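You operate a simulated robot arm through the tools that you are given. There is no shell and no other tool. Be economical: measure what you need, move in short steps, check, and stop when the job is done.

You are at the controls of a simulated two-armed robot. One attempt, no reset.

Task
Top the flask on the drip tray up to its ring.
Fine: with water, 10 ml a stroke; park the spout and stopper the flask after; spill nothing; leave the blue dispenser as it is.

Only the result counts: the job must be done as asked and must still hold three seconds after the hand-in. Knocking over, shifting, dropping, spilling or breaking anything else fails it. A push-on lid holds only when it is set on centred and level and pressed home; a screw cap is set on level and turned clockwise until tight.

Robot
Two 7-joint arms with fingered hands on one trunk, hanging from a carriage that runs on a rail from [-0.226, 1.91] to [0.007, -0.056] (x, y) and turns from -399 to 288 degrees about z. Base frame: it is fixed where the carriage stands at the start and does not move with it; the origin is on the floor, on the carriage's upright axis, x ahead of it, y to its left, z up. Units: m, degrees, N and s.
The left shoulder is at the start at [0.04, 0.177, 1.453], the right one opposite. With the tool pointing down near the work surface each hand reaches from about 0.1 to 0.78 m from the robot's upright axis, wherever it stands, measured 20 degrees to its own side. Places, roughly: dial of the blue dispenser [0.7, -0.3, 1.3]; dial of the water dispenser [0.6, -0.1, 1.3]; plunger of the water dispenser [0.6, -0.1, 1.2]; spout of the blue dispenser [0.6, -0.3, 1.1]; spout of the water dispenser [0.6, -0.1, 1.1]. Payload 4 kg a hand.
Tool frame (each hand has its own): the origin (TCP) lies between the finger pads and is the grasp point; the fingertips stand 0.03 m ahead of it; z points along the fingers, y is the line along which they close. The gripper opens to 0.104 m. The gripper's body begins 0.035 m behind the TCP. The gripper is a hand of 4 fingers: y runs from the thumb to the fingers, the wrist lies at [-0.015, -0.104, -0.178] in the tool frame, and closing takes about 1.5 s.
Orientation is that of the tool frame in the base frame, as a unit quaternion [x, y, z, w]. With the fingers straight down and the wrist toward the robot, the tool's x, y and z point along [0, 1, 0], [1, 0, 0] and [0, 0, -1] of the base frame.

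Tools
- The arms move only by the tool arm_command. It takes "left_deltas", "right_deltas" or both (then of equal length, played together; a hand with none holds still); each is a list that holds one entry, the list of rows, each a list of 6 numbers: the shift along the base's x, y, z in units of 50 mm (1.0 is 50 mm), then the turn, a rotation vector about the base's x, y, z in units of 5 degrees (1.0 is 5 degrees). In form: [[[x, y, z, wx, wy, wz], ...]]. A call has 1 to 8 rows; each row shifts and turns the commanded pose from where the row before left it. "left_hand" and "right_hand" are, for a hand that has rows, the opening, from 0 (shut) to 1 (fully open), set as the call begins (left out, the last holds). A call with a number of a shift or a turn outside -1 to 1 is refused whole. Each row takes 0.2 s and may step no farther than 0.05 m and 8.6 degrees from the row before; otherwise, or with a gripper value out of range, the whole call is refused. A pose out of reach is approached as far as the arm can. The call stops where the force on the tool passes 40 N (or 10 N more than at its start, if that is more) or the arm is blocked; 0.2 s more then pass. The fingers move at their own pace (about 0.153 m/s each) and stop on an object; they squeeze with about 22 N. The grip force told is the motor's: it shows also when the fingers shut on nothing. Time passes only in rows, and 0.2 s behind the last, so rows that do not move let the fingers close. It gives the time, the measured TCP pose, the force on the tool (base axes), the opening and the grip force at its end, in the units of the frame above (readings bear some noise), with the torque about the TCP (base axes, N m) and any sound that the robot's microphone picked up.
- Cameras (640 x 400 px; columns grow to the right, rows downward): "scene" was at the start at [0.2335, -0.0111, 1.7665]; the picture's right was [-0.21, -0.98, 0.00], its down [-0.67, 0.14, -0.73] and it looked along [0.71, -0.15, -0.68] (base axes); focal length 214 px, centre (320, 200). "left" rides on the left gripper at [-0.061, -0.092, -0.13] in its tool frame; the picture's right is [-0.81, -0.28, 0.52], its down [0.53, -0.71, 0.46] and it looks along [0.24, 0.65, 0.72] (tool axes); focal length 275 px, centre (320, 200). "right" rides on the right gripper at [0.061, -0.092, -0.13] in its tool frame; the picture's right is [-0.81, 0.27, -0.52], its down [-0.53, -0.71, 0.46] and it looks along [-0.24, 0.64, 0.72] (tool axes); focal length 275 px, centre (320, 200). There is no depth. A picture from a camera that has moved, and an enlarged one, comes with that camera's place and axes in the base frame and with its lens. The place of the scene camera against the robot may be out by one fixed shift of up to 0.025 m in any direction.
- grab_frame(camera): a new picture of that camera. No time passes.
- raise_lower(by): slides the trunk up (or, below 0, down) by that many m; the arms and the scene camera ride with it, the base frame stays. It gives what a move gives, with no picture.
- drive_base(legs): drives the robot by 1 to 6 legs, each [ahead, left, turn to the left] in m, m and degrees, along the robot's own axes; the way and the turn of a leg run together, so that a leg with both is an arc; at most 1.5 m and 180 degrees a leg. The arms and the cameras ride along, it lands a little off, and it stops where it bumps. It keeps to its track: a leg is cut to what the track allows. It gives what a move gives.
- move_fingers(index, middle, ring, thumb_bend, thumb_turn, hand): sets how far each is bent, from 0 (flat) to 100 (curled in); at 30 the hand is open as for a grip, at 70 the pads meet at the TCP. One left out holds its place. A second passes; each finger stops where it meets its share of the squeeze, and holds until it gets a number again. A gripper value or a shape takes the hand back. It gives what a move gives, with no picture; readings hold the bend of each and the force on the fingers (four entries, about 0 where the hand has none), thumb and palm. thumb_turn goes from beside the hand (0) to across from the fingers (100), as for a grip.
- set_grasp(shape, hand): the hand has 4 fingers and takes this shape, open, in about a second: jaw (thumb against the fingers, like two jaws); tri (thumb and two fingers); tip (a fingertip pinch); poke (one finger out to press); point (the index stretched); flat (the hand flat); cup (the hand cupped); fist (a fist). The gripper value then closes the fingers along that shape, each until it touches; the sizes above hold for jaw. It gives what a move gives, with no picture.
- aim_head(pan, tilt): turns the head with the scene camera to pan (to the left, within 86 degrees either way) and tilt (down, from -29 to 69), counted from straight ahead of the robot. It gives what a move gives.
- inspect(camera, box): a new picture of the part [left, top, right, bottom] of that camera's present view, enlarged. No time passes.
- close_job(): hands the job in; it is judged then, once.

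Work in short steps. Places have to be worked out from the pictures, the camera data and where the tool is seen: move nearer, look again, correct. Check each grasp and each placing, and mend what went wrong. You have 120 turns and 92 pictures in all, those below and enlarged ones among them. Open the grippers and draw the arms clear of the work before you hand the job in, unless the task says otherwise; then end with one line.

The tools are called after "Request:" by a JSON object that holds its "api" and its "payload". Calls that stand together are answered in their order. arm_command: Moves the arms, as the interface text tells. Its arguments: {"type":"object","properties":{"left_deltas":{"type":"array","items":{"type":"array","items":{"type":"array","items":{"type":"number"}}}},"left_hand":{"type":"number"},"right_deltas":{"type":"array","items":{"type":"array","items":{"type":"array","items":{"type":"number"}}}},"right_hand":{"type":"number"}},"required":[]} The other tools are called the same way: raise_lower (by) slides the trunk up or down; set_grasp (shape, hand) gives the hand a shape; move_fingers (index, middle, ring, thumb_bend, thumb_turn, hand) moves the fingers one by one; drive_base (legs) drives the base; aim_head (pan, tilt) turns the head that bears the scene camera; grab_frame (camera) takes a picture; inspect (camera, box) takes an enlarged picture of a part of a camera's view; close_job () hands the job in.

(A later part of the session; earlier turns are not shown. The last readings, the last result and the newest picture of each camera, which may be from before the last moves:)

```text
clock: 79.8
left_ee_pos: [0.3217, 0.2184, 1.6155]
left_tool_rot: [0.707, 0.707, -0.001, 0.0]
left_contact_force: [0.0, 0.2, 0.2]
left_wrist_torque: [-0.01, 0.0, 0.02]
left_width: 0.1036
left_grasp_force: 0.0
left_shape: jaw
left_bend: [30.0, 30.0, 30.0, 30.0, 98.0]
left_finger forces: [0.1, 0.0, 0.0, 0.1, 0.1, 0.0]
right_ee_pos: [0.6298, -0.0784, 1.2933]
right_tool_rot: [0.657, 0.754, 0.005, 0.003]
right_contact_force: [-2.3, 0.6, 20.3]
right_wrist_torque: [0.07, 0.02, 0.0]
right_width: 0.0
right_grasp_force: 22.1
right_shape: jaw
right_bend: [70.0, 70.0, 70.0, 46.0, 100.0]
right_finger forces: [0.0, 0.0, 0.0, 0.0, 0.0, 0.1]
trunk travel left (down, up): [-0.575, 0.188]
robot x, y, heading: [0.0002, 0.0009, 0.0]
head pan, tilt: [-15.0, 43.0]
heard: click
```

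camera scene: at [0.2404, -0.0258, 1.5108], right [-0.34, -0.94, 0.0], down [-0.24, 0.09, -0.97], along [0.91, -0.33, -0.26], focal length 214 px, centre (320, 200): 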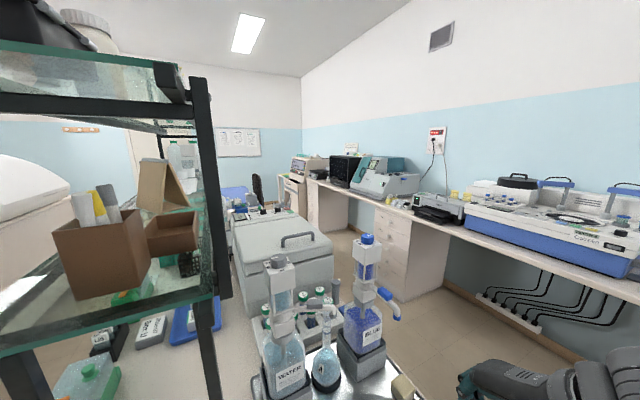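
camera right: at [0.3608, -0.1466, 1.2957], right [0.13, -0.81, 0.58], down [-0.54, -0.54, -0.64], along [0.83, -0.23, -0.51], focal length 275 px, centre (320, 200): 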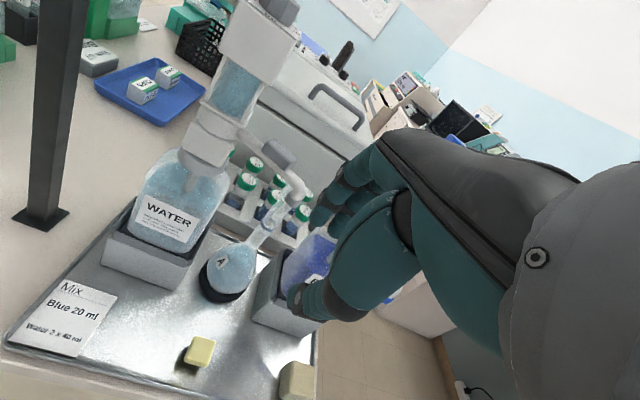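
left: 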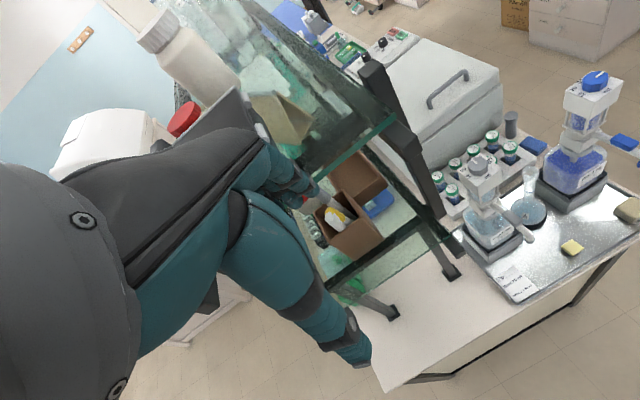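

A "click" was heard after ~10 mm of travel at 20 N. I lift slowly and see whether the plunger springs back and what reached the flask.

Request:
{"api": "arm_command", "payload": {"right_deltas": [[[0, 0, 0.1, 0, 0, 0], [0, 0, 0.1, 0, 0, 0], [0, 0, 0.2, 0, 0, 0], [0, 0, 0, 0, 0, 0]]]}}

Request:
{"api": "inspect", "payload": {"camera": "scene", "box": [290, 200, 370, 300]}}

```text
clock: 80.8
left_ee_pos: [0.3206, 0.2184, 1.6142]
left_tool_rot: [0.707, 0.707, -0.001, 0.0]
left_contact_force: [0.5, 0.1, -0.4]
left_wrist_torque: [0.0, 0.0, -0.01]
left_width: 0.1034
left_grasp_force: 0.0
left_shape: jaw
left_bend: [30.0, 30.0, 30.0, 30.0, 98.0]
left_finger forces: [0.0, 0.0, 0.1, 0.1, 0.0, 0.0]
right_ee_pos: [0.6284, -0.0805, 1.31]
right_tool_rot: [0.657, 0.754, 0.001, 0.001]
right_contact_force: [0.9, -0.5, 0.0]
right_wrist_torque: [-0.04, 0.0, -0.03]
right_width: 0.0003
right_grasp_force: 22.2
right_shape: jaw
right_bend: [70.0, 70.0, 70.0, 46.0, 100.0]
right_finger forces: [0.0, 0.0, 0.0, 0.0, 0.0, 0.0]
trunk travel left (down, up): [-0.575, 0.188]
robot x, y, heading: [-0.0009, 0.0009, -0.1]
head pan, tilt: [-15.0, 43.0]
```

```text
4.00 times, centred on (330, 250) of scene
camera zoom: at [0.2326, -0.0155, 1.7667], right [-0.26, -0.97, 0.0], down [-0.66, 0.18, -0.73], along [0.71, -0.19, -0.68], focal length 858 px, centre (280, 0)
```

zoom: 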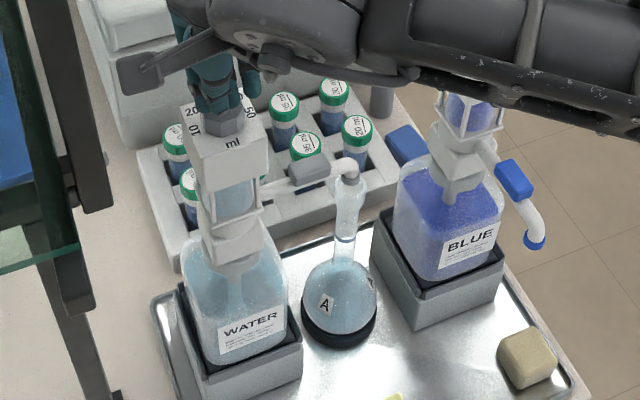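

No spill seen; the plunger is back up. I zoom into the flask's neck to read the level.

Request:
{"api": "inspect", "payload": {"camera": "scene", "box": [318, 240, 358, 280]}}

```text
10.00 times, centred on (338, 260) of scene
camera zoom: at [0.2326, -0.0155, 1.7667], right [-0.26, -0.97, 0.0], down [-0.66, 0.18, -0.73], along [0.71, -0.19, -0.68], focal length 2145 px, centre (140, -400)
```

zoom: 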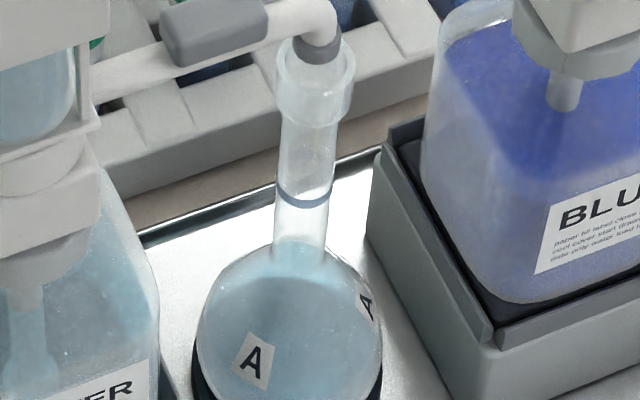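

The level appears to be around the neck base now, ring ~2.5 cm above. I zoom tighter to find the surface.

Request:
{"api": "inspect", "payload": {"camera": "scene", "box": [328, 252, 348, 272]}}

```text
16.00 times, centred on (338, 262) of scene
camera zoom: at [0.2326, -0.0155, 1.7667], right [-0.26, -0.97, 0.0], down [-0.66, 0.18, -0.73], along [0.71, -0.19, -0.68], focal length 3432 px, centre (32, -792)
```

zoom: 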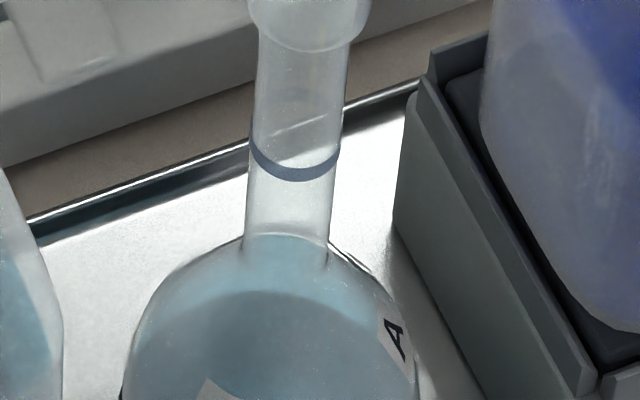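

The surface is hard to read from above. I'll use the idle left hand's camera as a low side observer: moving it to about (0.38, 0.05, 1.12) turned 60° clockwise, clear of the table.

Request:
{"api": "arm_command", "payload": {"left_deltas": [[[0.1, -0.283, -0.825, 0, 0, -1], [0.1, -0.283, -0.825, 0, 0, -1], [0.1, -0.283, -0.825, 0, 0, -1], [0.1, -0.283, -0.825, 0, 0, -1], [0.1, -0.283, -0.825, 0, 0, -1], [0.1, -0.283, -0.825, 0, 0, -1]]]}}

Request:
{"api": "arm_command", "payload": {"left_deltas": [[[0.1, -0.283, -0.825, 0, 0, -1], [0.1, -0.283, -0.825, 0, 0, -1], [0.1, -0.283, -0.825, 0, 0, -1], [0.1, -0.283, -0.825, 0, 0, -1], [0.1, -0.283, -0.825, 0, 0, -1], [0.1, -0.283, -0.825, 0, 0, -1]]]}}

Request:
{"api": "grab_frame", "payload": {"camera": "left"}}

```text
clock: 82.2
left_ee_pos: [0.3666, 0.131, 1.3758]
left_tool_rot: [0.867, 0.499, -0.001, 0.0]
left_contact_force: [-0.1, -0.4, -0.7]
left_wrist_torque: [0.0, 0.04, 0.02]
left_width: 0.1038
left_grasp_force: 0.1
left_shape: jaw
left_bend: [30.0, 30.0, 30.0, 30.0, 98.0]
left_finger forces: [0.0, 0.0, 0.0, 0.0, 0.0, 0.0]
left hand out of reach, approached as far as the arm can: row 5, 6
right_ee_pos: [0.6284, -0.0802, 1.3098]
right_tool_rot: [0.658, 0.753, 0.001, 0.002]
right_contact_force: [0.0, -0.4, -0.3]
right_wrist_torque: [-0.02, 0.0, 0.02]
right_width: 0.0
right_grasp_force: 22.8
right_shape: jaw
right_bend: [70.0, 70.0, 70.0, 46.0, 100.0]
right_finger forces: [0.0, 0.0, 0.1, 0.0, 0.1, 0.0]
trunk travel left (down, up): [-0.575, 0.188]
robot x, y, heading: [0.0018, -0.0038, -0.2]
head pan, tilt: [-15.0, 43.0]
```

```text
clock: 83.6
left_ee_pos: [0.3977, 0.046, 1.1297]
left_tool_rot: [0.966, 0.258, 0.0, -0.002]
left_contact_force: [-0.5, 0.6, -0.2]
left_wrist_torque: [-0.02, 0.02, -0.02]
left_width: 0.1038
left_grasp_force: 0.1
left_shape: jaw
left_bend: [30.0, 30.0, 30.0, 30.0, 98.0]
left_finger forces: [0.1, 0.0, 0.0, 0.0, 0.0, 0.0]
right_ee_pos: [0.6289, -0.0806, 1.3104]
right_tool_rot: [0.657, 0.753, 0.001, 0.001]
right_contact_force: [0.3, 0.9, -0.6]
right_wrist_torque: [0.02, -0.02, 0.0]
right_width: 0.0001
right_grasp_force: 21.9
right_shape: jaw
right_bend: [70.0, 70.0, 70.0, 46.0, 100.0]
right_finger forces: [0.0, 0.0, 0.1, 0.0, 0.0, 0.0]
trunk travel left (down, up): [-0.575, 0.188]
robot x, y, heading: [0.0015, -0.0018, -0.0]
head pan, tilt: [-15.0, 43.0]
```

```text
16 pictures are left
camera left: at [0.2991, 0.0959, 1.2584], right [-0.84, -0.17, -0.52], down [0.11, 0.88, -0.45], along [0.53, -0.44, -0.72], focal length 275 px, centre (320, 200)
```

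left: 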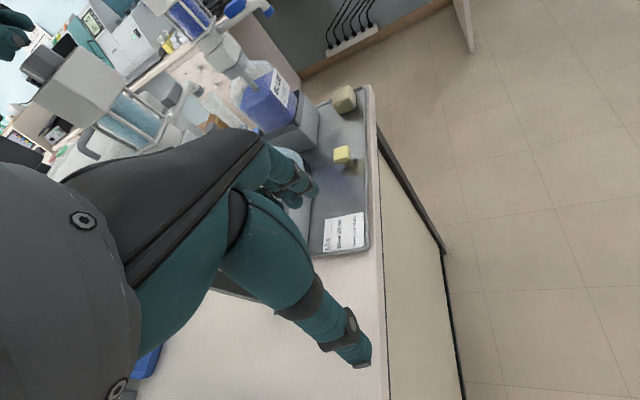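

The left hand itself blocks the flask; rotating it back 20° should bring the flask neck into its free upper area.

Request:
{"api": "arm_command", "payload": {"left_deltas": [[[0, 0, 0, 0, 0, 1], [0, 0, 0, 0, 0, 1], [0, 0, 0, 0, 0, 1], [0, 0, 0, 0, 0, 1]]]}}

Request:
{"api": "inspect", "payload": {"camera": "left", "box": [250, 0, 370, 120]}}

```text
clock: 84.6
left_ee_pos: [0.3966, 0.0476, 1.1283]
left_tool_rot: [0.906, 0.424, -0.001, -0.001]
left_contact_force: [-0.5, 0.4, 0.2]
left_wrist_torque: [-0.04, -0.03, -0.03]
left_width: 0.1034
left_grasp_force: 0.0
left_shape: jaw
left_bend: [30.0, 30.0, 30.0, 30.0, 98.0]
left_finger forces: [0.1, 0.0, 0.1, 0.0, 0.0, 0.1]
right_ee_pos: [0.6284, -0.0794, 1.3098]
right_tool_rot: [0.657, 0.754, 0.001, 0.0]
right_contact_force: [-0.2, 0.2, 0.3]
right_wrist_torque: [-0.02, 0.02, -0.01]
right_width: 0.0
right_grasp_force: 21.8
right_shape: jaw
right_bend: [70.0, 70.0, 70.0, 46.0, 100.0]
right_finger forces: [0.0, 0.0, 0.0, 0.0, 0.0, 0.0]
trunk travel left (down, up): [-0.575, 0.188]
robot x, y, heading: [-0.001, -0.0018, -0.4]
head pan, tilt: [-15.0, 43.0]
```

```text
3.33 times, centred on (310, 60) of left
camera zoom: at [0.2874, 0.0588, 1.2585], right [-0.73, -0.45, -0.52], down [-0.21, 0.87, -0.46], along [0.65, -0.23, -0.73], focal length 918 px, centre (353, 667)
```

zoom: 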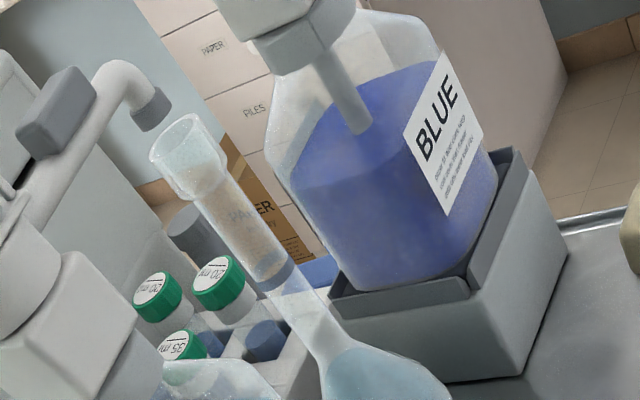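

Good observer view: the neck is empty, level just below the neck base (z≈1.0), ring at z≈1.04 (≈10+ ml away). I give a second stroke, same travel as before, then check.

Request:
{"api": "arm_command", "payload": {"right_deltas": [[[0, 0, -0.12, 0, 0, 0], [0, 0, -0.08, 0, 0, 0], [0, 0, -0.08, 0, 0, 0], [0, 0, -0.06, 0, 0, 0]]]}}

```text
clock: 85.6
left_ee_pos: [0.3971, 0.0479, 1.1279]
left_tool_rot: [0.906, 0.423, -0.001, 0.001]
left_contact_force: [-0.1, -0.1, 0.2]
left_wrist_torque: [0.01, 0.0, 0.03]
left_width: 0.104
left_grasp_force: 0.2
left_shape: jaw
left_bend: [30.0, 30.0, 30.0, 30.0, 98.0]
left_finger forces: [0.1, 0.0, 0.0, 0.1, 0.1, 0.0]
right_ee_pos: [0.6289, -0.0797, 1.2934]
right_tool_rot: [0.658, 0.753, 0.002, 0.003]
right_contact_force: [-1.5, -0.5, 8.7]
right_wrist_torque: [-0.06, 0.0, 0.0]
right_width: 0.0
right_grasp_force: 21.7
right_shape: jaw
right_bend: [70.0, 70.0, 70.0, 46.0, 100.0]
right_finger forces: [0.1, 0.0, 0.0, 0.0, 0.1, 0.0]
trunk travel left (down, up): [-0.575, 0.188]
robot x, y, heading: [0.0004, -0.0019, -0.3]
head pan, tilt: [-15.0, 43.0]
heard: click
```

Click heard again. I release and let the plunger rise, then read the level.

Request:
{"api": "arm_command", "payload": {"right_deltas": [[[0, 0, 0.1, 0, 0, 0], [0, 0, 0.1, 0, 0, 0], [0, 0, 0.14, 0, 0, 0], [0, 0, 0, 0, 0, 0], [0, 0, 0, 0, 0, 0]]]}}

Request:
{"api": "inspect", "payload": {"camera": "left", "box": [280, 30, 380, 130]}}

```text
clock: 86.8
left_ee_pos: [0.396, 0.0463, 1.1272]
left_tool_rot: [0.906, 0.423, 0.0, 0.0]
left_contact_force: [0.4, -0.2, 0.0]
left_wrist_torque: [-0.02, -0.01, -0.01]
left_width: 0.1038
left_grasp_force: 0.0
left_shape: jaw
left_bend: [30.0, 30.0, 30.0, 30.0, 98.0]
left_finger forces: [0.1, 0.0, 0.0, 0.1, 0.1, 0.0]
right_ee_pos: [0.6278, -0.08, 1.3113]
right_tool_rot: [0.657, 0.754, 0.001, 0.001]
right_contact_force: [-0.3, 0.6, -0.8]
right_wrist_torque: [0.01, 0.01, 0.02]
right_width: 0.0001
right_grasp_force: 22.3
right_shape: jaw
right_bend: [70.0, 70.0, 70.0, 46.0, 100.0]
right_finger forces: [0.0, 0.0, 0.1, 0.1, 0.0, 0.1]
trunk travel left (down, up): [-0.575, 0.188]
robot x, y, heading: [-0.0042, 0.0007, -0.4]
head pan, tilt: [-15.0, 43.0]
```

```text
4.00 times, centred on (330, 80) of left
camera zoom: at [0.2874, 0.059, 1.2585], right [-0.73, -0.44, -0.52], down [-0.21, 0.87, -0.46], along [0.65, -0.23, -0.73], focal length 1101 px, centre (280, 680)
```

zoom: 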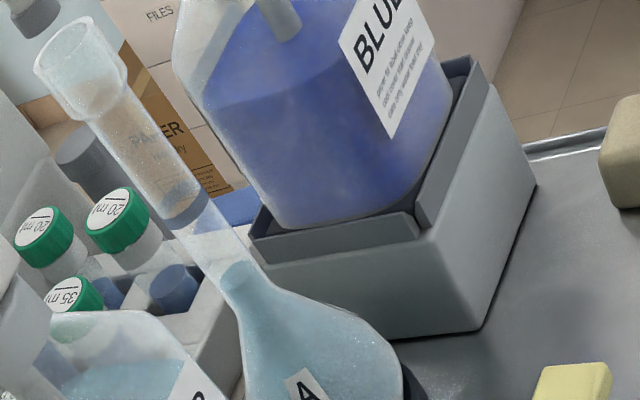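

The level is now in the lower neck, about 3.4 cm of neck (~8–10 ml) below the ring: one more stroke.

Request:
{"api": "arm_command", "payload": {"right_deltas": [[[0, 0, -0.14, 0, 0, 0], [0, 0, -0.08, 0, 0, 0], [0, 0, -0.08, 0, 0, 0], [0, 0, -0.06, 0, 0, 0]]]}}

Request:
{"api": "arm_command", "payload": {"right_deltas": [[[0, 0, 0.1, 0, 0, 0], [0, 0, 0.1, 0, 0, 0], [0, 0, 0.2, 0, 0, 0], [0, 0, 0, 0, 0, 0], [0, 0, 0, 0, 0, 0]]]}}

Request:
{"api": "inspect", "payload": {"camera": "left", "box": [280, 30, 380, 130]}}

```text
clock: 87.8
left_ee_pos: [0.3971, 0.0457, 1.1307]
left_tool_rot: [0.907, 0.422, 0.001, 0.0]
left_contact_force: [0.9, -0.1, 0.5]
left_wrist_torque: [-0.02, 0.02, -0.01]
left_width: 0.1039
left_grasp_force: 0.0
left_shape: jaw
left_bend: [30.0, 30.0, 30.0, 30.0, 98.0]
left_finger forces: [0.0, 0.0, 0.0, 0.0, 0.0, 0.0]
right_ee_pos: [0.6289, -0.0783, 1.2923]
right_tool_rot: [0.657, 0.754, 0.003, 0.003]
right_contact_force: [-1.9, 1.2, 13.6]
right_wrist_torque: [0.06, 0.02, 0.0]
right_width: 0.0002
right_grasp_force: 22.1
right_shape: jaw
right_bend: [70.0, 70.0, 70.0, 46.0, 100.0]
right_finger forces: [0.0, 0.0, 0.1, 0.1, 0.1, 0.2]
trunk travel left (down, up): [-0.575, 0.188]
robot x, y, heading: [-0.0012, 0.0015, -0.3]
head pan, tilt: [-15.0, 43.0]
heard: click
```

```text
clock: 89.0
left_ee_pos: [0.3961, 0.0476, 1.1276]
left_tool_rot: [0.906, 0.423, 0.0, 0.0]
left_contact_force: [-0.8, 0.4, -0.3]
left_wrist_torque: [0.04, 0.01, 0.01]
left_width: 0.1037
left_grasp_force: 0.0
left_shape: jaw
left_bend: [30.0, 30.0, 30.0, 30.0, 98.0]
left_finger forces: [0.0, 0.0, 0.0, 0.1, 0.1, 0.0]
right_ee_pos: [0.6273, -0.0778, 1.3119]
right_tool_rot: [0.657, 0.754, 0.001, 0.001]
right_contact_force: [0.3, -0.8, 0.3]
right_wrist_torque: [-0.01, 0.04, -0.01]
right_width: 0.0
right_grasp_force: 21.9
right_shape: jaw
right_bend: [70.0, 70.0, 70.0, 46.0, 100.0]
right_finger forces: [0.0, 0.0, 0.0, 0.1, 0.0, 0.0]
trunk travel left (down, up): [-0.575, 0.188]
robot x, y, heading: [0.0038, -0.0019, -0.2]
head pan, tilt: [-15.0, 43.0]
```

```text
4.00 times, centred on (330, 80) of left
camera zoom: at [0.2874, 0.059, 1.2585], right [-0.73, -0.44, -0.52], down [-0.21, 0.87, -0.46], along [0.65, -0.23, -0.73], focal length 1101 px, centre (280, 680)
```

zoom: 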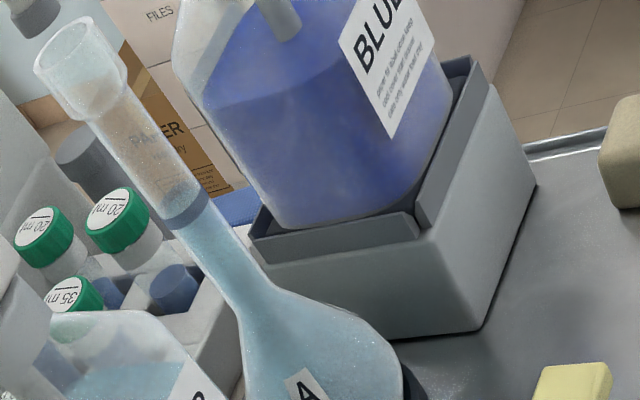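

The level now sits at the ring; filling is done. I withdraw the left hand upward, and take the right hand up and over the spout for parking.

Request:
{"api": "arm_command", "payload": {"left_deltas": [[[-0.1, 0.3, 0.85, 0, 0, 0.5], [-0.1, 0.3, 0.85, 0, 0, 0.5], [-0.1, 0.3, 0.85, 0, 0, 0.5], [-0.1, 0.3, 0.85, 0, 0, 0.5], [-0.1, 0.3, 0.85, 0, 0, 0.5], [-0.1, 0.3, 0.85, 0, 0, 0.5], [-0.1, 0.3, 0.85, 0, 0, 0.5], [-0.1, 0.3, 0.85, 0, 0, 0.5]]], "right_deltas": [[[0, 0, 0.85, 0, 0, 0], [0, 0, 0.85, 0, 0, 0], [0.08, -0.4, 0, 0, 0, 0.86], [0.08, -0.4, 0, 0, 0, 0.86], [0.08, -0.4, 0, 0, 0, 0.86], [0.06, -0.06, 0, 0, 0, 0.86], [0, 0, 0, 0, 0, 0.86], [0, 0, 0, 0, 0, 0.86]]], "right_hand": 0.6}}

Request:
{"api": "arm_command", "payload": {"right_deltas": [[[0, 0, -0.8, 0, 0, 0], [0, 0, -0.8, 0, 0, 0], [0, 0, -0.65, 0, 0, 0]]]}}

Request:
{"api": "inspect", "payload": {"camera": "right", "box": [160, 180, 340, 360]}}

```text
clock: 90.8
left_ee_pos: [0.3623, 0.1672, 1.4693]
left_tool_rot: [0.819, 0.574, -0.001, 0.0]
left_contact_force: [0.0, -0.4, -0.8]
left_wrist_torque: [-0.02, 0.0, 0.02]
left_width: 0.1037
left_grasp_force: 0.1
left_shape: jaw
left_bend: [30.0, 30.0, 30.0, 30.0, 98.0]
left_finger forces: [0.0, 0.0, 0.0, 0.1, 0.0, 0.0]
left hand out of reach, approached as far as the arm can: row 4
right_ee_pos: [0.6425, -0.1413, 1.3963]
right_tool_rot: [0.471, 0.882, 0.002, 0.002]
right_contact_force: [0.4, -1.2, -0.9]
right_wrist_torque: [-0.02, 0.01, -0.01]
right_width: 0.0622
right_grasp_force: 0.0
right_shape: jaw
right_bend: [29.0, 41.0, 37.0, 65.0, 100.0]
right_finger forces: [0.1, 0.0, 0.0, 0.0, 0.0, 0.0]
trunk travel left (down, up): [-0.575, 0.188]
robot x, y, heading: [0.0031, -0.0016, 0.1]
head pan, tilt: [-15.0, 43.0]
```

```text
clock: 91.6
left_ee_pos: [0.3621, 0.1649, 1.469]
left_tool_rot: [0.819, 0.574, -0.001, 0.0]
left_contact_force: [-0.4, 0.2, 0.9]
left_wrist_torque: [-0.04, -0.01, -0.02]
left_width: 0.1036
left_grasp_force: 0.1
left_shape: jaw
left_bend: [30.0, 30.0, 30.0, 30.0, 98.0]
left_finger forces: [0.1, 0.1, 0.0, 0.0, 0.1, 0.0]
right_ee_pos: [0.6413, -0.1412, 1.2827]
right_tool_rot: [0.473, 0.881, 0.002, 0.001]
right_contact_force: [-0.8, 0.1, 0.1]
right_wrist_torque: [0.0, -0.01, -0.02]
right_width: 0.0622
right_grasp_force: 0.1
right_shape: jaw
right_bend: [29.0, 41.0, 37.0, 65.0, 100.0]
right_finger forces: [0.0, 0.1, 0.0, 0.1, 0.0, 0.1]
trunk travel left (down, up): [-0.575, 0.188]
robot x, y, heading: [-0.0015, 0.0012, -0.2]
head pan, tilt: [-15.0, 43.0]
```

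```text
2.22 times, centred on (250, 270) of right
camera zoom: at [0.5311, -0.1416, 1.4118], right [0.68, -0.52, 0.52], down [-0.3, -0.84, -0.46], along [0.67, 0.16, -0.72], focal length 612 px, centre (476, 44)
```

zoom: 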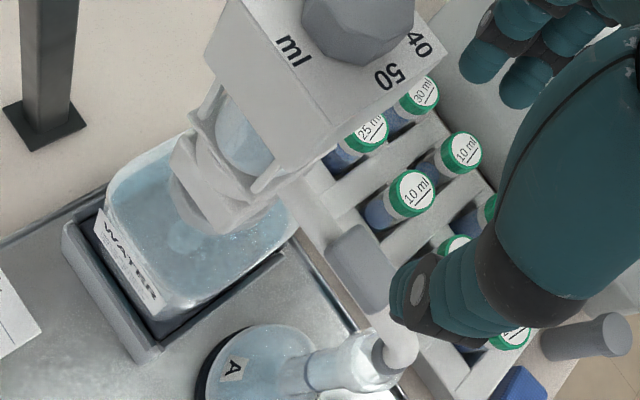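

Handle is inside the jaw again with 5 mm to the thumb. I descend, narrow the jaw a little, and start sweeping the spout back (clockwise).

Request:
{"api": "arm_command", "payload": {"right_deltas": [[[0, 0, -0.7, 0, 0, 0], [0, 0, -0.7, 0, 0, 0], [0, 0, -0.6, 0, 0, 0]]]}}

Request:
{"api": "arm_command", "payload": {"right_deltas": [[[0, 0, 0, 0, 0, 0], [-0.11, -0.018, 0, 0, 0, -1], [-0.112, -0.01, 0, 0, 0, -1], [-0.112, 0, 0, 0, 0, -1], [-0.11, 0.008, 0, 0, 0, -1], [-0.11, 0.02, 0, 0, 0, -1], [-0.108, 0.028, 0, 0, 0, -1]]], "right_hand": 0.47}}

Request:
{"api": "inspect", "payload": {"camera": "right", "box": [180, 180, 360, 360]}}

```text
clock: 92.4
left_ee_pos: [0.361, 0.1672, 1.4699]
left_tool_rot: [0.819, 0.574, -0.001, -0.001]
left_contact_force: [-0.2, 0.3, -0.3]
left_wrist_torque: [-0.01, 0.01, -0.02]
left_width: 0.1037
left_grasp_force: 0.0
left_shape: jaw
left_bend: [30.0, 30.0, 30.0, 30.0, 98.0]
left_finger forces: [0.0, 0.0, 0.0, 0.0, 0.0, 0.1]
right_ee_pos: [0.6443, -0.1421, 1.1838]
right_tool_rot: [0.472, 0.881, 0.002, 0.001]
right_contact_force: [-0.9, 0.6, 0.5]
right_wrist_torque: [0.07, 0.01, -0.01]
right_width: 0.0623
right_grasp_force: 0.0
right_shape: jaw
right_bend: [29.0, 41.0, 37.0, 65.0, 100.0]
right_finger forces: [0.7, 0.0, 0.1, 0.1, 0.0, 0.0]
trunk travel left (down, up): [-0.575, 0.188]
robot x, y, heading: [0.0016, 0.0009, -0.3]
head pan, tilt: [-15.0, 43.0]
```

```text
clock: 94.0
left_ee_pos: [0.363, 0.1667, 1.4685]
left_tool_rot: [0.819, 0.574, -0.001, 0.0]
left_contact_force: [0.6, 0.2, 0.2]
left_wrist_torque: [-0.02, -0.02, -0.02]
left_width: 0.1038
left_grasp_force: 0.0
left_shape: jaw
left_bend: [30.0, 30.0, 30.0, 30.0, 98.0]
left_finger forces: [0.1, 0.0, 0.0, 0.0, 0.1, 0.0]
right_ee_pos: [0.6105, -0.1404, 1.1831]
right_tool_rot: [0.685, 0.728, 0.001, 0.002]
right_contact_force: [-0.1, 0.1, 0.9]
right_wrist_torque: [0.01, 0.0, 0.01]
right_width: 0.0493
right_grasp_force: 0.0
right_shape: jaw
right_bend: [74.0, 46.0, 42.0, 71.0, 100.0]
right_finger forces: [0.1, 0.0, 0.1, 0.0, 0.1, 0.0]
trunk travel left (down, up): [-0.575, 0.188]
robot x, y, heading: [-0.0031, 0.0008, -0.0]
head pan, tilt: [-15.0, 43.0]
```

```text
2.22 times, centred on (270, 270) of right
camera zoom: at [0.5141, -0.0845, 1.3122], right [0.32, -0.79, 0.52], down [-0.68, -0.58, -0.46], along [0.66, -0.2, -0.72], focal length 612 px, centre (431, 44)
```

zoom: 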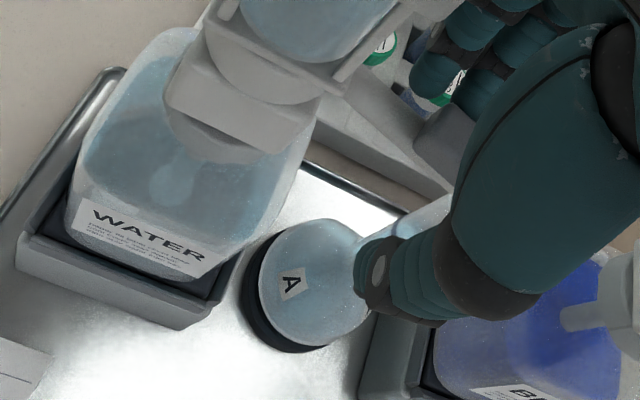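

The spout follows (≈261°). I continue the sweep toward the parked direction (~190°).

Request:
{"api": "arm_command", "payload": {"right_deltas": [[[-0.106, 0.038, 0, 0, 0, -1], [-0.102, 0.048, 0, 0, 0, -1], [-0.096, 0.056, 0, 0, 0, -1], [-0.092, 0.064, 0, 0, 0, -1], [-0.086, 0.07, 0, 0, 0, -1], [-0.078, 0.08, 0, 0, 0, -1], [-0.072, 0.086, 0, 0, 0, -1]]]}}

Request:
{"api": "arm_command", "payload": {"right_deltas": [[[-0.064, 0.09, 0, 0, 0, -1], [-0.056, 0.096, 0, 0, 0, -1], [-0.048, 0.102, 0, 0, 0, -1], [-0.038, 0.104, 0, 0, 0, -1]]]}}

Request:
{"api": "inspect", "payload": {"camera": "right", "box": [180, 180, 360, 360]}}

```text
clock: 95.6
left_ee_pos: [0.3626, 0.1659, 1.4694]
left_tool_rot: [0.819, 0.574, -0.001, -0.001]
left_contact_force: [0.6, 0.1, 1.1]
left_wrist_torque: [0.0, 0.04, 0.02]
left_width: 0.1038
left_grasp_force: 0.2
left_shape: jaw
left_bend: [30.0, 30.0, 30.0, 30.0, 98.0]
left_finger forces: [0.0, 0.1, 0.0, 0.0, 0.1, 0.0]
right_ee_pos: [0.5787, -0.1178, 1.1834]
right_tool_rot: [0.873, 0.489, 0.001, 0.002]
right_contact_force: [-0.3, -0.9, 0.0]
right_wrist_torque: [-0.02, 0.03, 0.03]
right_width: 0.0493
right_grasp_force: 0.0
right_shape: jaw
right_bend: [74.0, 46.0, 42.0, 71.0, 100.0]
right_finger forces: [0.3, 0.0, 0.0, 0.0, 0.1, 0.1]
trunk travel left (down, up): [-0.575, 0.188]
robot x, y, heading: [0.0017, 0.0008, 0.1]
head pan, tilt: [-15.0, 43.0]
```

```text
clock: 96.6
left_ee_pos: [0.3634, 0.1672, 1.4688]
left_tool_rot: [0.819, 0.573, -0.001, 0.0]
left_contact_force: [-0.5, -0.6, 0.4]
left_wrist_torque: [0.01, 0.0, 0.03]
left_width: 0.1037
left_grasp_force: 0.1
left_shape: jaw
left_bend: [30.0, 30.0, 30.0, 30.0, 98.0]
left_finger forces: [0.0, 0.0, 0.0, 0.0, 0.0, 0.0]
right_ee_pos: [0.5684, -0.0975, 1.1831]
right_tool_rot: [0.944, 0.331, 0.001, 0.003]
right_contact_force: [-0.7, 0.0, -0.9]
right_wrist_torque: [-0.01, 0.04, 0.0]
right_width: 0.0494
right_grasp_force: 0.0
right_shape: jaw
right_bend: [74.0, 46.0, 42.0, 71.0, 100.0]
right_finger forces: [0.1, 0.1, 0.1, 0.0, 0.1, 0.0]
trunk travel left (down, up): [-0.575, 0.188]
robot x, y, heading: [0.0018, 0.0011, 0.1]
head pan, tilt: [-15.0, 43.0]
```

```text
2.22 times, centred on (270, 270) of right
camera zoom: at [0.5584, 0.0124, 1.3129], right [-0.46, -0.72, 0.52], down [-0.86, 0.22, -0.46], along [0.21, -0.66, -0.72], focal length 612 px, centre (431, 44)
```

zoom: 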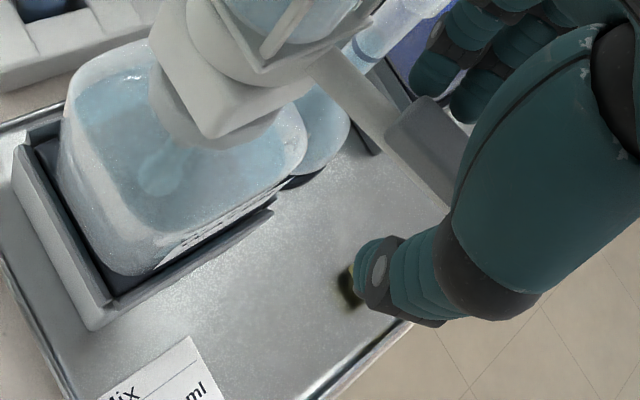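

Spout ≈202°. I sweep about 12° more to reach the original parked direction (~190°).

Request:
{"api": "arm_command", "payload": {"right_deltas": [[[-0.03, 0.108, 0, 0, 0, -1], [-0.018, 0.11, 0, 0, 0, -1], [-0.004, 0.056, 0, 0, 0, -0.5]]]}}

```text
clock: 97.4
left_ee_pos: [0.3622, 0.1669, 1.4699]
left_tool_rot: [0.819, 0.573, -0.001, 0.0]
left_contact_force: [0.4, 0.4, -0.1]
left_wrist_torque: [-0.01, -0.02, -0.01]
left_width: 0.1035
left_grasp_force: 0.0
left_shape: jaw
left_bend: [30.0, 30.0, 30.0, 30.0, 98.0]
left_finger forces: [0.0, 0.0, 0.0, 0.0, 0.0, 0.1]
right_ee_pos: [0.5671, -0.0847, 1.1848]
right_tool_rot: [0.975, 0.224, 0.0, 0.002]
right_contact_force: [-0.5, 1.2, -0.1]
right_wrist_torque: [-0.02, -0.03, -0.02]
right_width: 0.0491
right_grasp_force: 0.2
right_shape: jaw
right_bend: [74.0, 46.0, 42.0, 71.0, 100.0]
right_finger forces: [0.1, 0.1, 0.1, 0.0, 0.0, 0.0]
trunk travel left (down, up): [-0.575, 0.188]
robot x, y, heading: [0.0003, -0.0014, -0.2]
head pan, tilt: [-15.0, 43.0]
```

I open and lift straight out, back away, then check the parked spout from the scene camera.

Request:
{"api": "arm_command", "payload": {"right_deltas": [[[0, 0, 0, 0, 0, 0], [0, 0, 0.6, 0, 0, 0], [0, 0, 0.8, 0, 0, 0], [0, 0, 0.8, 0, 0, 0], [-0.6, -0.3, 0, 0, 0, 1], [-0.6, -0.4, 0, 0, 0, 1], [-0.6, -0.4, 0, 0, 0, 1], [-0.3, -0.6, 0, 0, 0, 1]]], "right_hand": 0.6}}

Request:
{"api": "arm_command", "payload": {"right_deltas": [[[0, -0.7, 0, 0, 0, 1], [0, -0.7, 0, 0, 0, 1], [0, -0.7, 0, 0, 0, 1], [0, -0.7, 0, 0, 0, 1], [0, -0.5, 0, 0, 0, 1], [0, 0, 0, 0, 0, 1], [0, 0, 0, 0, 0, 1], [0, 0, 0, 0, 0, 1]]]}}

Request:
{"api": "inspect", "payload": {"camera": "scene", "box": [280, 200, 400, 320]}}

```text
clock: 99.2
left_ee_pos: [0.3627, 0.1661, 1.4689]
left_tool_rot: [0.819, 0.574, -0.001, -0.001]
left_contact_force: [0.0, 0.2, 0.9]
left_wrist_torque: [0.01, 0.0, 0.02]
left_width: 0.1037
left_grasp_force: 0.2
left_shape: jaw
left_bend: [30.0, 30.0, 30.0, 30.0, 98.0]
left_finger forces: [0.0, 0.1, 0.0, 0.0, 0.0, 0.0]
right_ee_pos: [0.4606, -0.1705, 1.295]
right_tool_rot: [0.92, 0.393, 0.001, 0.003]
right_contact_force: [1.1, -0.2, -0.3]
right_wrist_torque: [-0.01, 0.02, 0.01]
right_width: 0.0621
right_grasp_force: 0.0
right_shape: jaw
right_bend: [29.0, 41.0, 37.0, 65.0, 100.0]
right_finger forces: [0.0, 0.0, 0.0, 0.0, 0.0, 0.0]
trunk travel left (down, up): [-0.575, 0.188]
robot x, y, heading: [0.001, 0.0002, -0.0]
head pan, tilt: [-15.0, 43.0]
```

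```text
clock: 101.0
left_ee_pos: [0.3622, 0.1667, 1.4687]
left_tool_rot: [0.819, 0.574, -0.001, 0.0]
left_contact_force: [-0.9, -0.3, 0.2]
left_wrist_torque: [-0.06, 0.03, 0.02]
left_width: 0.1038
left_grasp_force: 0.0
left_shape: jaw
left_bend: [30.0, 30.0, 30.0, 30.0, 98.0]
left_finger forces: [0.0, 0.1, 0.1, 0.1, 0.0, 0.0]
right_ee_pos: [0.4603, -0.3345, 1.2947]
right_tool_rot: [0.73, 0.683, 0.002, 0.001]
right_contact_force: [-0.3, -1.3, -0.3]
right_wrist_torque: [0.03, -0.01, 0.01]
right_width: 0.0622
right_grasp_force: 0.1
right_shape: jaw
right_bend: [29.0, 41.0, 37.0, 65.0, 100.0]
right_finger forces: [0.1, 0.0, 0.0, 0.0, 0.0, 0.1]
trunk travel left (down, up): [-0.575, 0.188]
robot x, y, heading: [0.0021, 0.0033, -0.3]
head pan, tilt: [-15.0, 43.0]
```

```text
3.33 times, centred on (340, 260) of scene
camera zoom: at [0.2326, -0.0155, 1.7668], right [-0.26, -0.97, 0.0], down [-0.66, 0.18, -0.73], along [0.71, -0.19, -0.68], focal length 715 px, centre (253, 0)
```

zoom: 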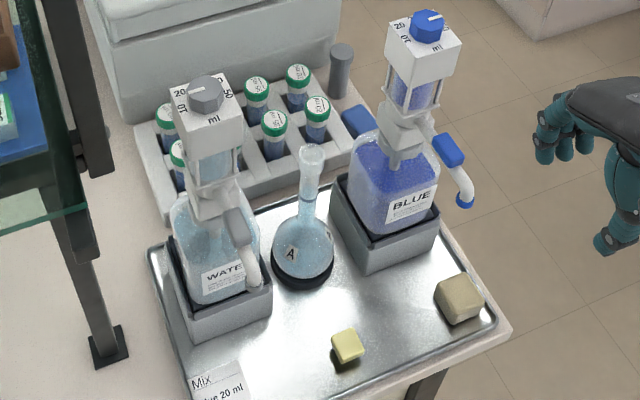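

The spout is parked as at the start (tip ≈(0.523,-0.095)), and nothing else has moved. Next the yellow stopper at (0.528,-0.208): I bring the right hand over it at yaw ≈17° to match its faces.

Request:
{"api": "arm_command", "payload": {"right_deltas": [[[0.133, 0.38, -0.65, 0, 0, 0.7], [0.133, 0.38, -0.65, 0, 0, 0.7], [0.133, 0.38, -0.65, 0, 0, 0.7], [0.133, 0.38, -0.65, 0, 0, 0.7], [0.133, 0.38, -0.65, 0, 0, 0.7], [0.133, 0.38, -0.65, 0, 0, 0.7]]], "right_hand": 0.55}}

Request:
{"api": "arm_command", "payload": {"right_deltas": [[[0.14, 0.06, -0.6, 0, 0, 0], [0.14, 0.06, -0.6, 0, 0, 0], [0.14, 0.06, -0.6, 0, 0, 0], [0.14, 0.06, -0.3, 0, 0, 0]]]}}

Request:
{"api": "inspect", "payload": {"camera": "right", "box": [200, 200, 360, 360]}}

```text
clock: 102.4
left_ee_pos: [0.3618, 0.1667, 1.47]
left_tool_rot: [0.819, 0.574, 0.0, -0.001]
left_contact_force: [-0.1, -0.4, -0.7]
left_wrist_torque: [0.01, 0.01, 0.0]
left_width: 0.1037
left_grasp_force: 0.0
left_shape: jaw
left_bend: [30.0, 30.0, 30.0, 30.0, 98.0]
left_finger forces: [0.1, 0.0, 0.1, 0.0, 0.0, 0.0]
right_ee_pos: [0.5015, -0.2196, 1.0996]
right_tool_rot: [0.594, 0.804, 0.003, 0.001]
right_contact_force: [0.9, 0.3, -0.6]
right_wrist_torque: [0.02, 0.0, -0.02]
right_width: 0.0577
right_grasp_force: 0.1
right_shape: jaw
right_bend: [74.0, 42.0, 39.0, 67.0, 100.0]
right_finger forces: [0.0, 0.0, 0.0, 0.1, 0.1, 0.1]
trunk travel left (down, up): [-0.575, 0.188]
robot x, y, heading: [0.0017, -0.0011, -0.1]
head pan, tilt: [-15.0, 43.0]
```

```text
clock: 103.4
left_ee_pos: [0.3626, 0.1654, 1.469]
left_tool_rot: [0.819, 0.574, -0.002, 0.0]
left_contact_force: [-0.2, 0.2, 0.0]
left_wrist_torque: [0.0, -0.03, 0.01]
left_width: 0.1037
left_grasp_force: 0.0
left_shape: jaw
left_bend: [30.0, 30.0, 30.0, 30.0, 98.0]
left_finger forces: [0.0, 0.1, 0.0, 0.1, 0.0, 0.0]
right_ee_pos: [0.5302, -0.2083, 0.9929]
right_tool_rot: [0.594, 0.804, 0.001, 0.002]
right_contact_force: [0.3, 0.6, 0.5]
right_wrist_torque: [-0.01, 0.02, -0.03]
right_width: 0.0578
right_grasp_force: 0.0
right_shape: jaw
right_bend: [74.0, 42.0, 39.0, 67.0, 100.0]
right_finger forces: [0.0, 0.0, 0.0, 0.0, 0.0, 0.0]
trunk travel left (down, up): [-0.575, 0.188]
robot x, y, heading: [0.001, -0.0003, -0.4]
head pan, tilt: [-15.0, 43.0]
```

```text
2.50 times, centred on (280, 280) of right
camera zoom: at [0.4228, -0.1765, 1.1225], right [0.5, -0.69, 0.52], down [-0.52, -0.72, -0.46], along [0.69, -0.04, -0.72], focal length 688 px, centre (420, 0)
```

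zoom: 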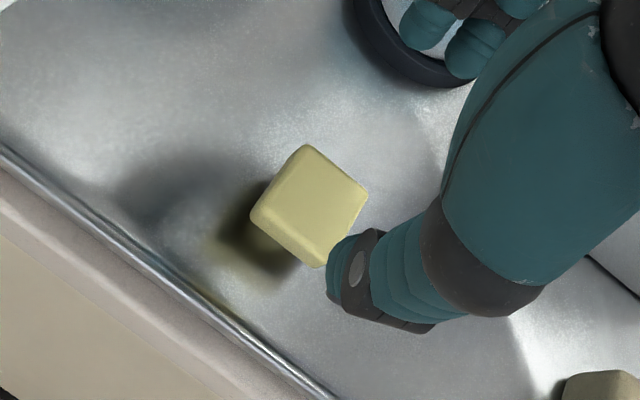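

Refined: the stopper's centre is (0.526,-0.2085), edges turned ≈7°, about 28 mm wide. I rotate -10°, centre, descend carefully and close.

Request:
{"api": "arm_command", "payload": {"right_deltas": [[[-0.08, 0, -0.3, 0, 0, -1], [0, 0, -0.3, 0, 0, -1], [0, 0, -0.3, 0, 0, 0], [0, 0, -0.2, 0, 0, 0], [0, 0, -0.15, 0, 0, 0], [0, 0, -0.1, 0, 0, 0]]]}}

Request:
{"api": "arm_command", "payload": {"right_deltas": [[[0, 0, 0, 0, 0, 0], [0, 0, 0, 0, 0, 0], [0, 0, 0, 0, 0, 0], [0, 0, 0, 0, 0, 0], [0, 0, 0, 0, 0, 0]]], "right_hand": 0.1}}

```text
clock: 104.8
left_ee_pos: [0.3615, 0.1668, 1.4692]
left_tool_rot: [0.819, 0.573, -0.001, 0.0]
left_contact_force: [0.9, -0.3, 0.4]
left_wrist_torque: [-0.07, -0.01, 0.0]
left_width: 0.1038
left_grasp_force: 0.1
left_shape: jaw
left_bend: [30.0, 30.0, 30.0, 30.0, 98.0]
left_finger forces: [0.1, 0.0, 0.0, 0.0, 0.1, 0.0]
right_ee_pos: [0.5241, -0.2095, 0.9263]
right_tool_rot: [0.662, 0.749, 0.002, 0.001]
right_contact_force: [-0.7, 0.3, -0.3]
right_wrist_torque: [0.02, 0.03, 0.02]
right_width: 0.0576
right_grasp_force: 0.0
right_shape: jaw
right_bend: [74.0, 42.0, 39.0, 67.0, 100.0]
right_finger forces: [0.0, 0.0, 0.0, 0.0, 0.1, 0.1]
trunk travel left (down, up): [-0.575, 0.188]
robot x, y, heading: [0.003, -0.0003, -0.2]
head pan, tilt: [-15.0, 43.0]
```

```text
clock: 106.0
left_ee_pos: [0.3621, 0.1677, 1.4708]
left_tool_rot: [0.819, 0.573, -0.001, 0.0]
left_contact_force: [0.2, -1.8, -0.1]
left_wrist_torque: [-0.04, 0.01, 0.03]
left_width: 0.1038
left_grasp_force: 0.1
left_shape: jaw
left_bend: [30.0, 30.0, 30.0, 30.0, 98.0]
left_finger forces: [0.1, 0.0, 0.1, 0.1, 0.0, 0.0]
right_ee_pos: [0.5252, -0.2088, 0.9259]
right_tool_rot: [0.662, 0.749, 0.002, 0.001]
right_contact_force: [0.6, -0.4, -0.2]
right_wrist_torque: [0.02, -0.04, 0.02]
right_width: 0.0248
right_grasp_force: 22.1
right_shape: jaw
right_bend: [73.0, 57.0, 62.0, 75.0, 100.0]
right_finger forces: [12.3, 6.8, 0.1, 0.0, 19.3, 0.1]
trunk travel left (down, up): [-0.575, 0.188]
robot x, y, heading: [-0.0006, -0.0017, 0.0]
head pan, tilt: [-15.0, 43.0]
```

Gripped (25 mm, 22 N). I lift straight up well clear and look at what I hold.

Request:
{"api": "arm_command", "payload": {"right_deltas": [[[0, 0, 0.4, 0, 0, 0], [-0.1, 0, 0.8, 0, 0, 0], [-0.1, 0, 0.9, 0, 0, 0], [-0.1, 0, 0.9, 0, 0, 0], [-0.1, 0, 0.9, 0, 0, 0], [0, 0, 0.9, 0, 0, 0], [0, 0, 0.9, 0, 0, 0]]]}}

Request:
{"api": "inspect", "payload": {"camera": "right", "box": [220, 200, 380, 340]}}

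```text
clock: 107.6
left_ee_pos: [0.3626, 0.1677, 1.4695]
left_tool_rot: [0.819, 0.573, -0.001, 0.0]
left_contact_force: [0.4, -0.1, 0.0]
left_wrist_torque: [0.0, 0.02, 0.02]
left_width: 0.1036
left_grasp_force: 0.1
left_shape: jaw
left_bend: [30.0, 30.0, 30.0, 30.0, 98.0]
left_finger forces: [0.0, 0.0, 0.0, 0.1, 0.0, 0.0]
right_ee_pos: [0.5049, -0.209, 1.2129]
right_tool_rot: [0.661, 0.75, 0.002, 0.001]
right_contact_force: [0.1, -0.1, 0.5]
right_wrist_torque: [0.0, 0.01, 0.03]
right_width: 0.0249
right_grasp_force: 22.3
right_shape: jaw
right_bend: [73.0, 57.0, 62.0, 75.0, 100.0]
right_finger forces: [12.4, 6.9, 0.0, 0.0, 19.2, 0.0]
trunk travel left (down, up): [-0.575, 0.188]
robot x, y, heading: [-0.0019, 0.0004, -0.3]
head pan, tilt: [-15.0, 43.0]
```

```text
2.86 times, centred on (300, 270) of right
camera zoom: at [0.4056, -0.1606, 1.342], right [0.37, -0.77, 0.52], down [-0.64, -0.62, -0.46], along [0.67, -0.16, -0.72], focal length 786 px, centre (377, 0)
```

zoom: 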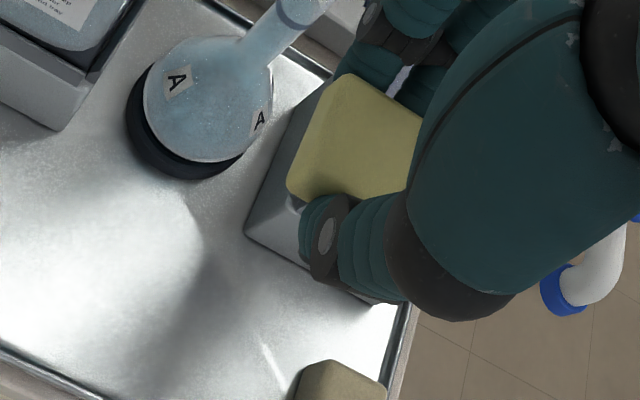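

I hold the yellow block; to see whether it has a plug underneath, I raise it to near the head camera's height and look side-on.

Request:
{"api": "arm_command", "payload": {"right_deltas": [[[0, 0, 0.97, 0, 0, 0], [0, 0, 0.97, 0, 0, 0], [0, 0, 0.97, 0, 0, 0], [0, 0, 0.97, 0, 0, 0], [0, 0, 0.97, 0, 0, 0], [0, 0, 0.97, 0, 0, 0], [0, 0, 0.97, 0, 0, 0], [0, 0, 0.97, 0, 0, 0]]]}}

Request:
{"api": "inspect", "payload": {"camera": "scene", "box": [300, 80, 420, 200]}}

```text
clock: 109.4
left_ee_pos: [0.363, 0.1659, 1.4683]
left_tool_rot: [0.819, 0.573, -0.001, 0.0]
left_contact_force: [1.6, 0.3, 0.5]
left_wrist_torque: [-0.02, -0.05, 0.01]
left_width: 0.1037
left_grasp_force: 0.0
left_shape: jaw
left_bend: [30.0, 30.0, 30.0, 30.0, 98.0]
left_finger forces: [0.0, 0.0, 0.0, 0.0, 0.0, 0.0]
right_ee_pos: [0.5046, -0.2089, 1.6008]
right_tool_rot: [0.662, 0.749, 0.002, 0.001]
right_contact_force: [-0.7, 0.5, -0.2]
right_wrist_torque: [0.0, 0.03, 0.0]
right_width: 0.0248
right_grasp_force: 22.1
right_shape: jaw
right_bend: [73.0, 57.0, 62.0, 75.0, 100.0]
right_finger forces: [12.2, 6.6, 0.0, 0.1, 19.0, 0.1]
trunk travel left (down, up): [-0.575, 0.188]
robot x, y, heading: [-0.0015, -0.0005, -0.0]
head pan, tilt: [-15.0, 43.0]
```

```text
3.33 times, centred on (360, 140) of scene
camera zoom: at [0.2326, -0.0155, 1.7667], right [-0.26, -0.97, 0.0], down [-0.66, 0.18, -0.73], along [0.71, -0.19, -0.68], focal length 715 px, centre (187, 400)
```

zoom: 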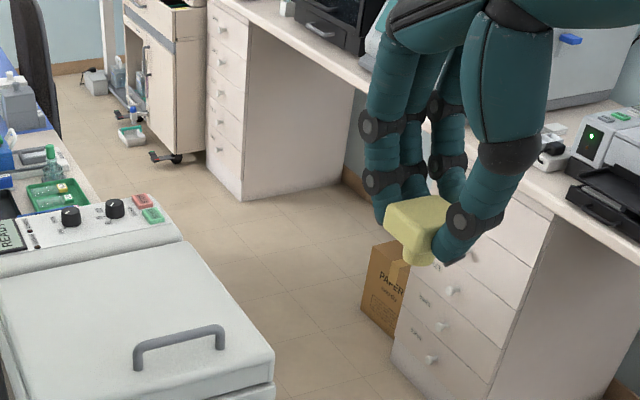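

There is a round plug under the head: this is the stopper. I carry it to above the flask mouth (0.644,-0.1925) and bring the left camera back to its low side-view post.

Request:
{"api": "arm_command", "payload": {"right_deltas": [[[0.35, 0.04, -0.83, 0, 0, 0], [0.35, 0.04, -0.83, 0, 0, 0], [0.35, 0.04, -0.83, 0, 0, 0], [0.35, 0.04, -0.83, 0, 0, 0], [0.35, 0.04, -0.83, 0, 0, 0], [0.35, 0.04, -0.83, 0, 0, 0], [0.35, 0.04, -0.83, 0, 0, 0], [0.34, 0.04, -0.83, 0, 0, 0]]], "left_deltas": [[[0.0825, -0.2975, -0.8525, 0, 0, -0.75], [0.0825, -0.2975, -0.8525, 0, 0, -0.75], [0.0825, -0.2975, -0.8525, 0, 0, -0.75], [0.0825, -0.2975, -0.8525, 0, 0, -0.75], [0.0825, -0.2975, -0.8525, 0, 0, -0.75], [0.0825, -0.2975, -0.8525, 0, 0, -0.75], [0.0825, -0.2975, -0.8525, 0, 0, -0.75], [0.0825, -0.2975, -0.8525, 0, 0, -0.75]]]}}

```text
clock: 111.2
left_ee_pos: [0.3917, 0.0452, 1.1265]
left_tool_rot: [0.94, 0.341, 0.0, 0.0]
left_contact_force: [-0.3, -0.4, -0.5]
left_wrist_torque: [0.01, 0.0, -0.02]
left_width: 0.1039
left_grasp_force: 0.0
left_shape: jaw
left_bend: [30.0, 30.0, 30.0, 30.0, 98.0]
left_finger forces: [0.0, 0.0, 0.0, 0.0, 0.1, 0.1]
right_ee_pos: [0.6476, -0.1933, 1.2654]
right_tool_rot: [0.661, 0.75, 0.002, 0.002]
right_contact_force: [0.0, 0.1, -0.3]
right_wrist_torque: [0.0, -0.01, 0.01]
right_width: 0.0248
right_grasp_force: 22.3
right_shape: jaw
right_bend: [73.0, 57.0, 62.0, 75.0, 100.0]
right_finger forces: [12.2, 6.7, 0.0, 0.0, 19.0, 0.0]
trunk travel left (down, up): [-0.575, 0.188]
robot x, y, heading: [-0.0001, -0.0011, 0.1]
head pan, tilt: [-15.0, 43.0]
```

I rotate the left camera +10° to its earlier viewing angle and lower the stopper to hover ~2 cm over the mouth.

Request:
{"api": "arm_command", "payload": {"right_deltas": [[[-0.04, 0, -0.7, 0, 0, 0], [0, 0, -0.7, 0, 0, 0]]], "left_deltas": [[[0, 0, 0, 0, 0, 1], [0, 0, 0, 0, 0, 1]]]}}

Request:
{"api": "inspect", "payload": {"camera": "left", "box": [220, 0, 330, 100]}}

```text
clock: 111.8
left_ee_pos: [0.3946, 0.047, 1.1277]
left_tool_rot: [0.906, 0.423, -0.002, -0.001]
left_contact_force: [-0.3, -0.7, -1.2]
left_wrist_torque: [-0.01, -0.02, 0.03]
left_width: 0.1037
left_grasp_force: 0.1
left_shape: jaw
left_bend: [30.0, 30.0, 30.0, 30.0, 98.0]
left_finger forces: [0.0, 0.0, 0.1, 0.1, 0.1, 0.1]
right_ee_pos: [0.6439, -0.1925, 1.1976]
right_tool_rot: [0.662, 0.749, 0.002, 0.001]
right_contact_force: [-0.9, -0.7, -0.2]
right_wrist_torque: [0.02, -0.01, 0.0]
right_width: 0.0248
right_grasp_force: 21.9
right_shape: jaw
right_bend: [73.0, 57.0, 62.0, 75.0, 100.0]
right_finger forces: [12.3, 6.6, 0.0, 0.0, 19.0, 0.0]
trunk travel left (down, up): [-0.575, 0.188]
robot x, y, heading: [0.0006, 0.0011, -0.4]
head pan, tilt: [-15.0, 43.0]
```

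```text
4.00 times, centred on (275, 50) of left
camera zoom: at [0.2844, 0.0583, 1.2577], right [-0.73, -0.45, -0.52], down [-0.21, 0.87, -0.46], along [0.65, -0.23, -0.73], focal length 1101 px, centre (500, 800)
```

zoom: 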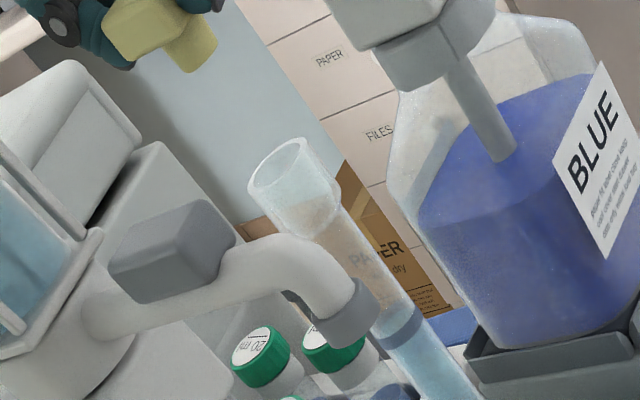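

From the side the plug lines up with the mouth across the view. Recombining five earlier sightings suggests the mouth is at about (0.653,-0.197,1.111), i.e. ~10 mm further in x than I'm holding; I check with the right camera, which sees both the stopper and the lip.

Request:
{"api": "inspect", "payload": {"camera": "right", "box": [210, 190, 350, 330]}}

```text
2.86 times, centred on (280, 260) of right
camera zoom: at [0.5437, -0.143, 1.3267], right [0.37, -0.77, 0.52], down [-0.64, -0.62, -0.46], along [0.67, -0.16, -0.72], focal length 786 px, centre (434, 29)
```

zoom: 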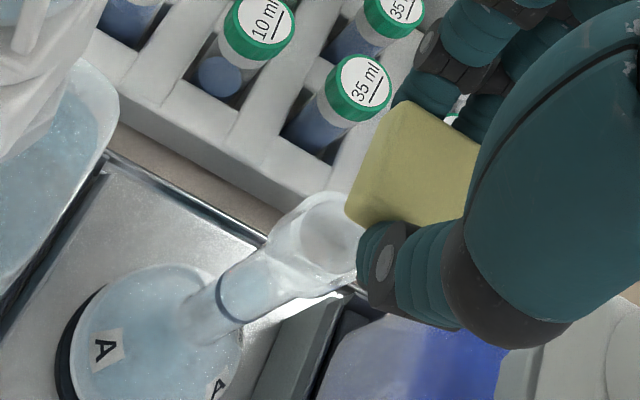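

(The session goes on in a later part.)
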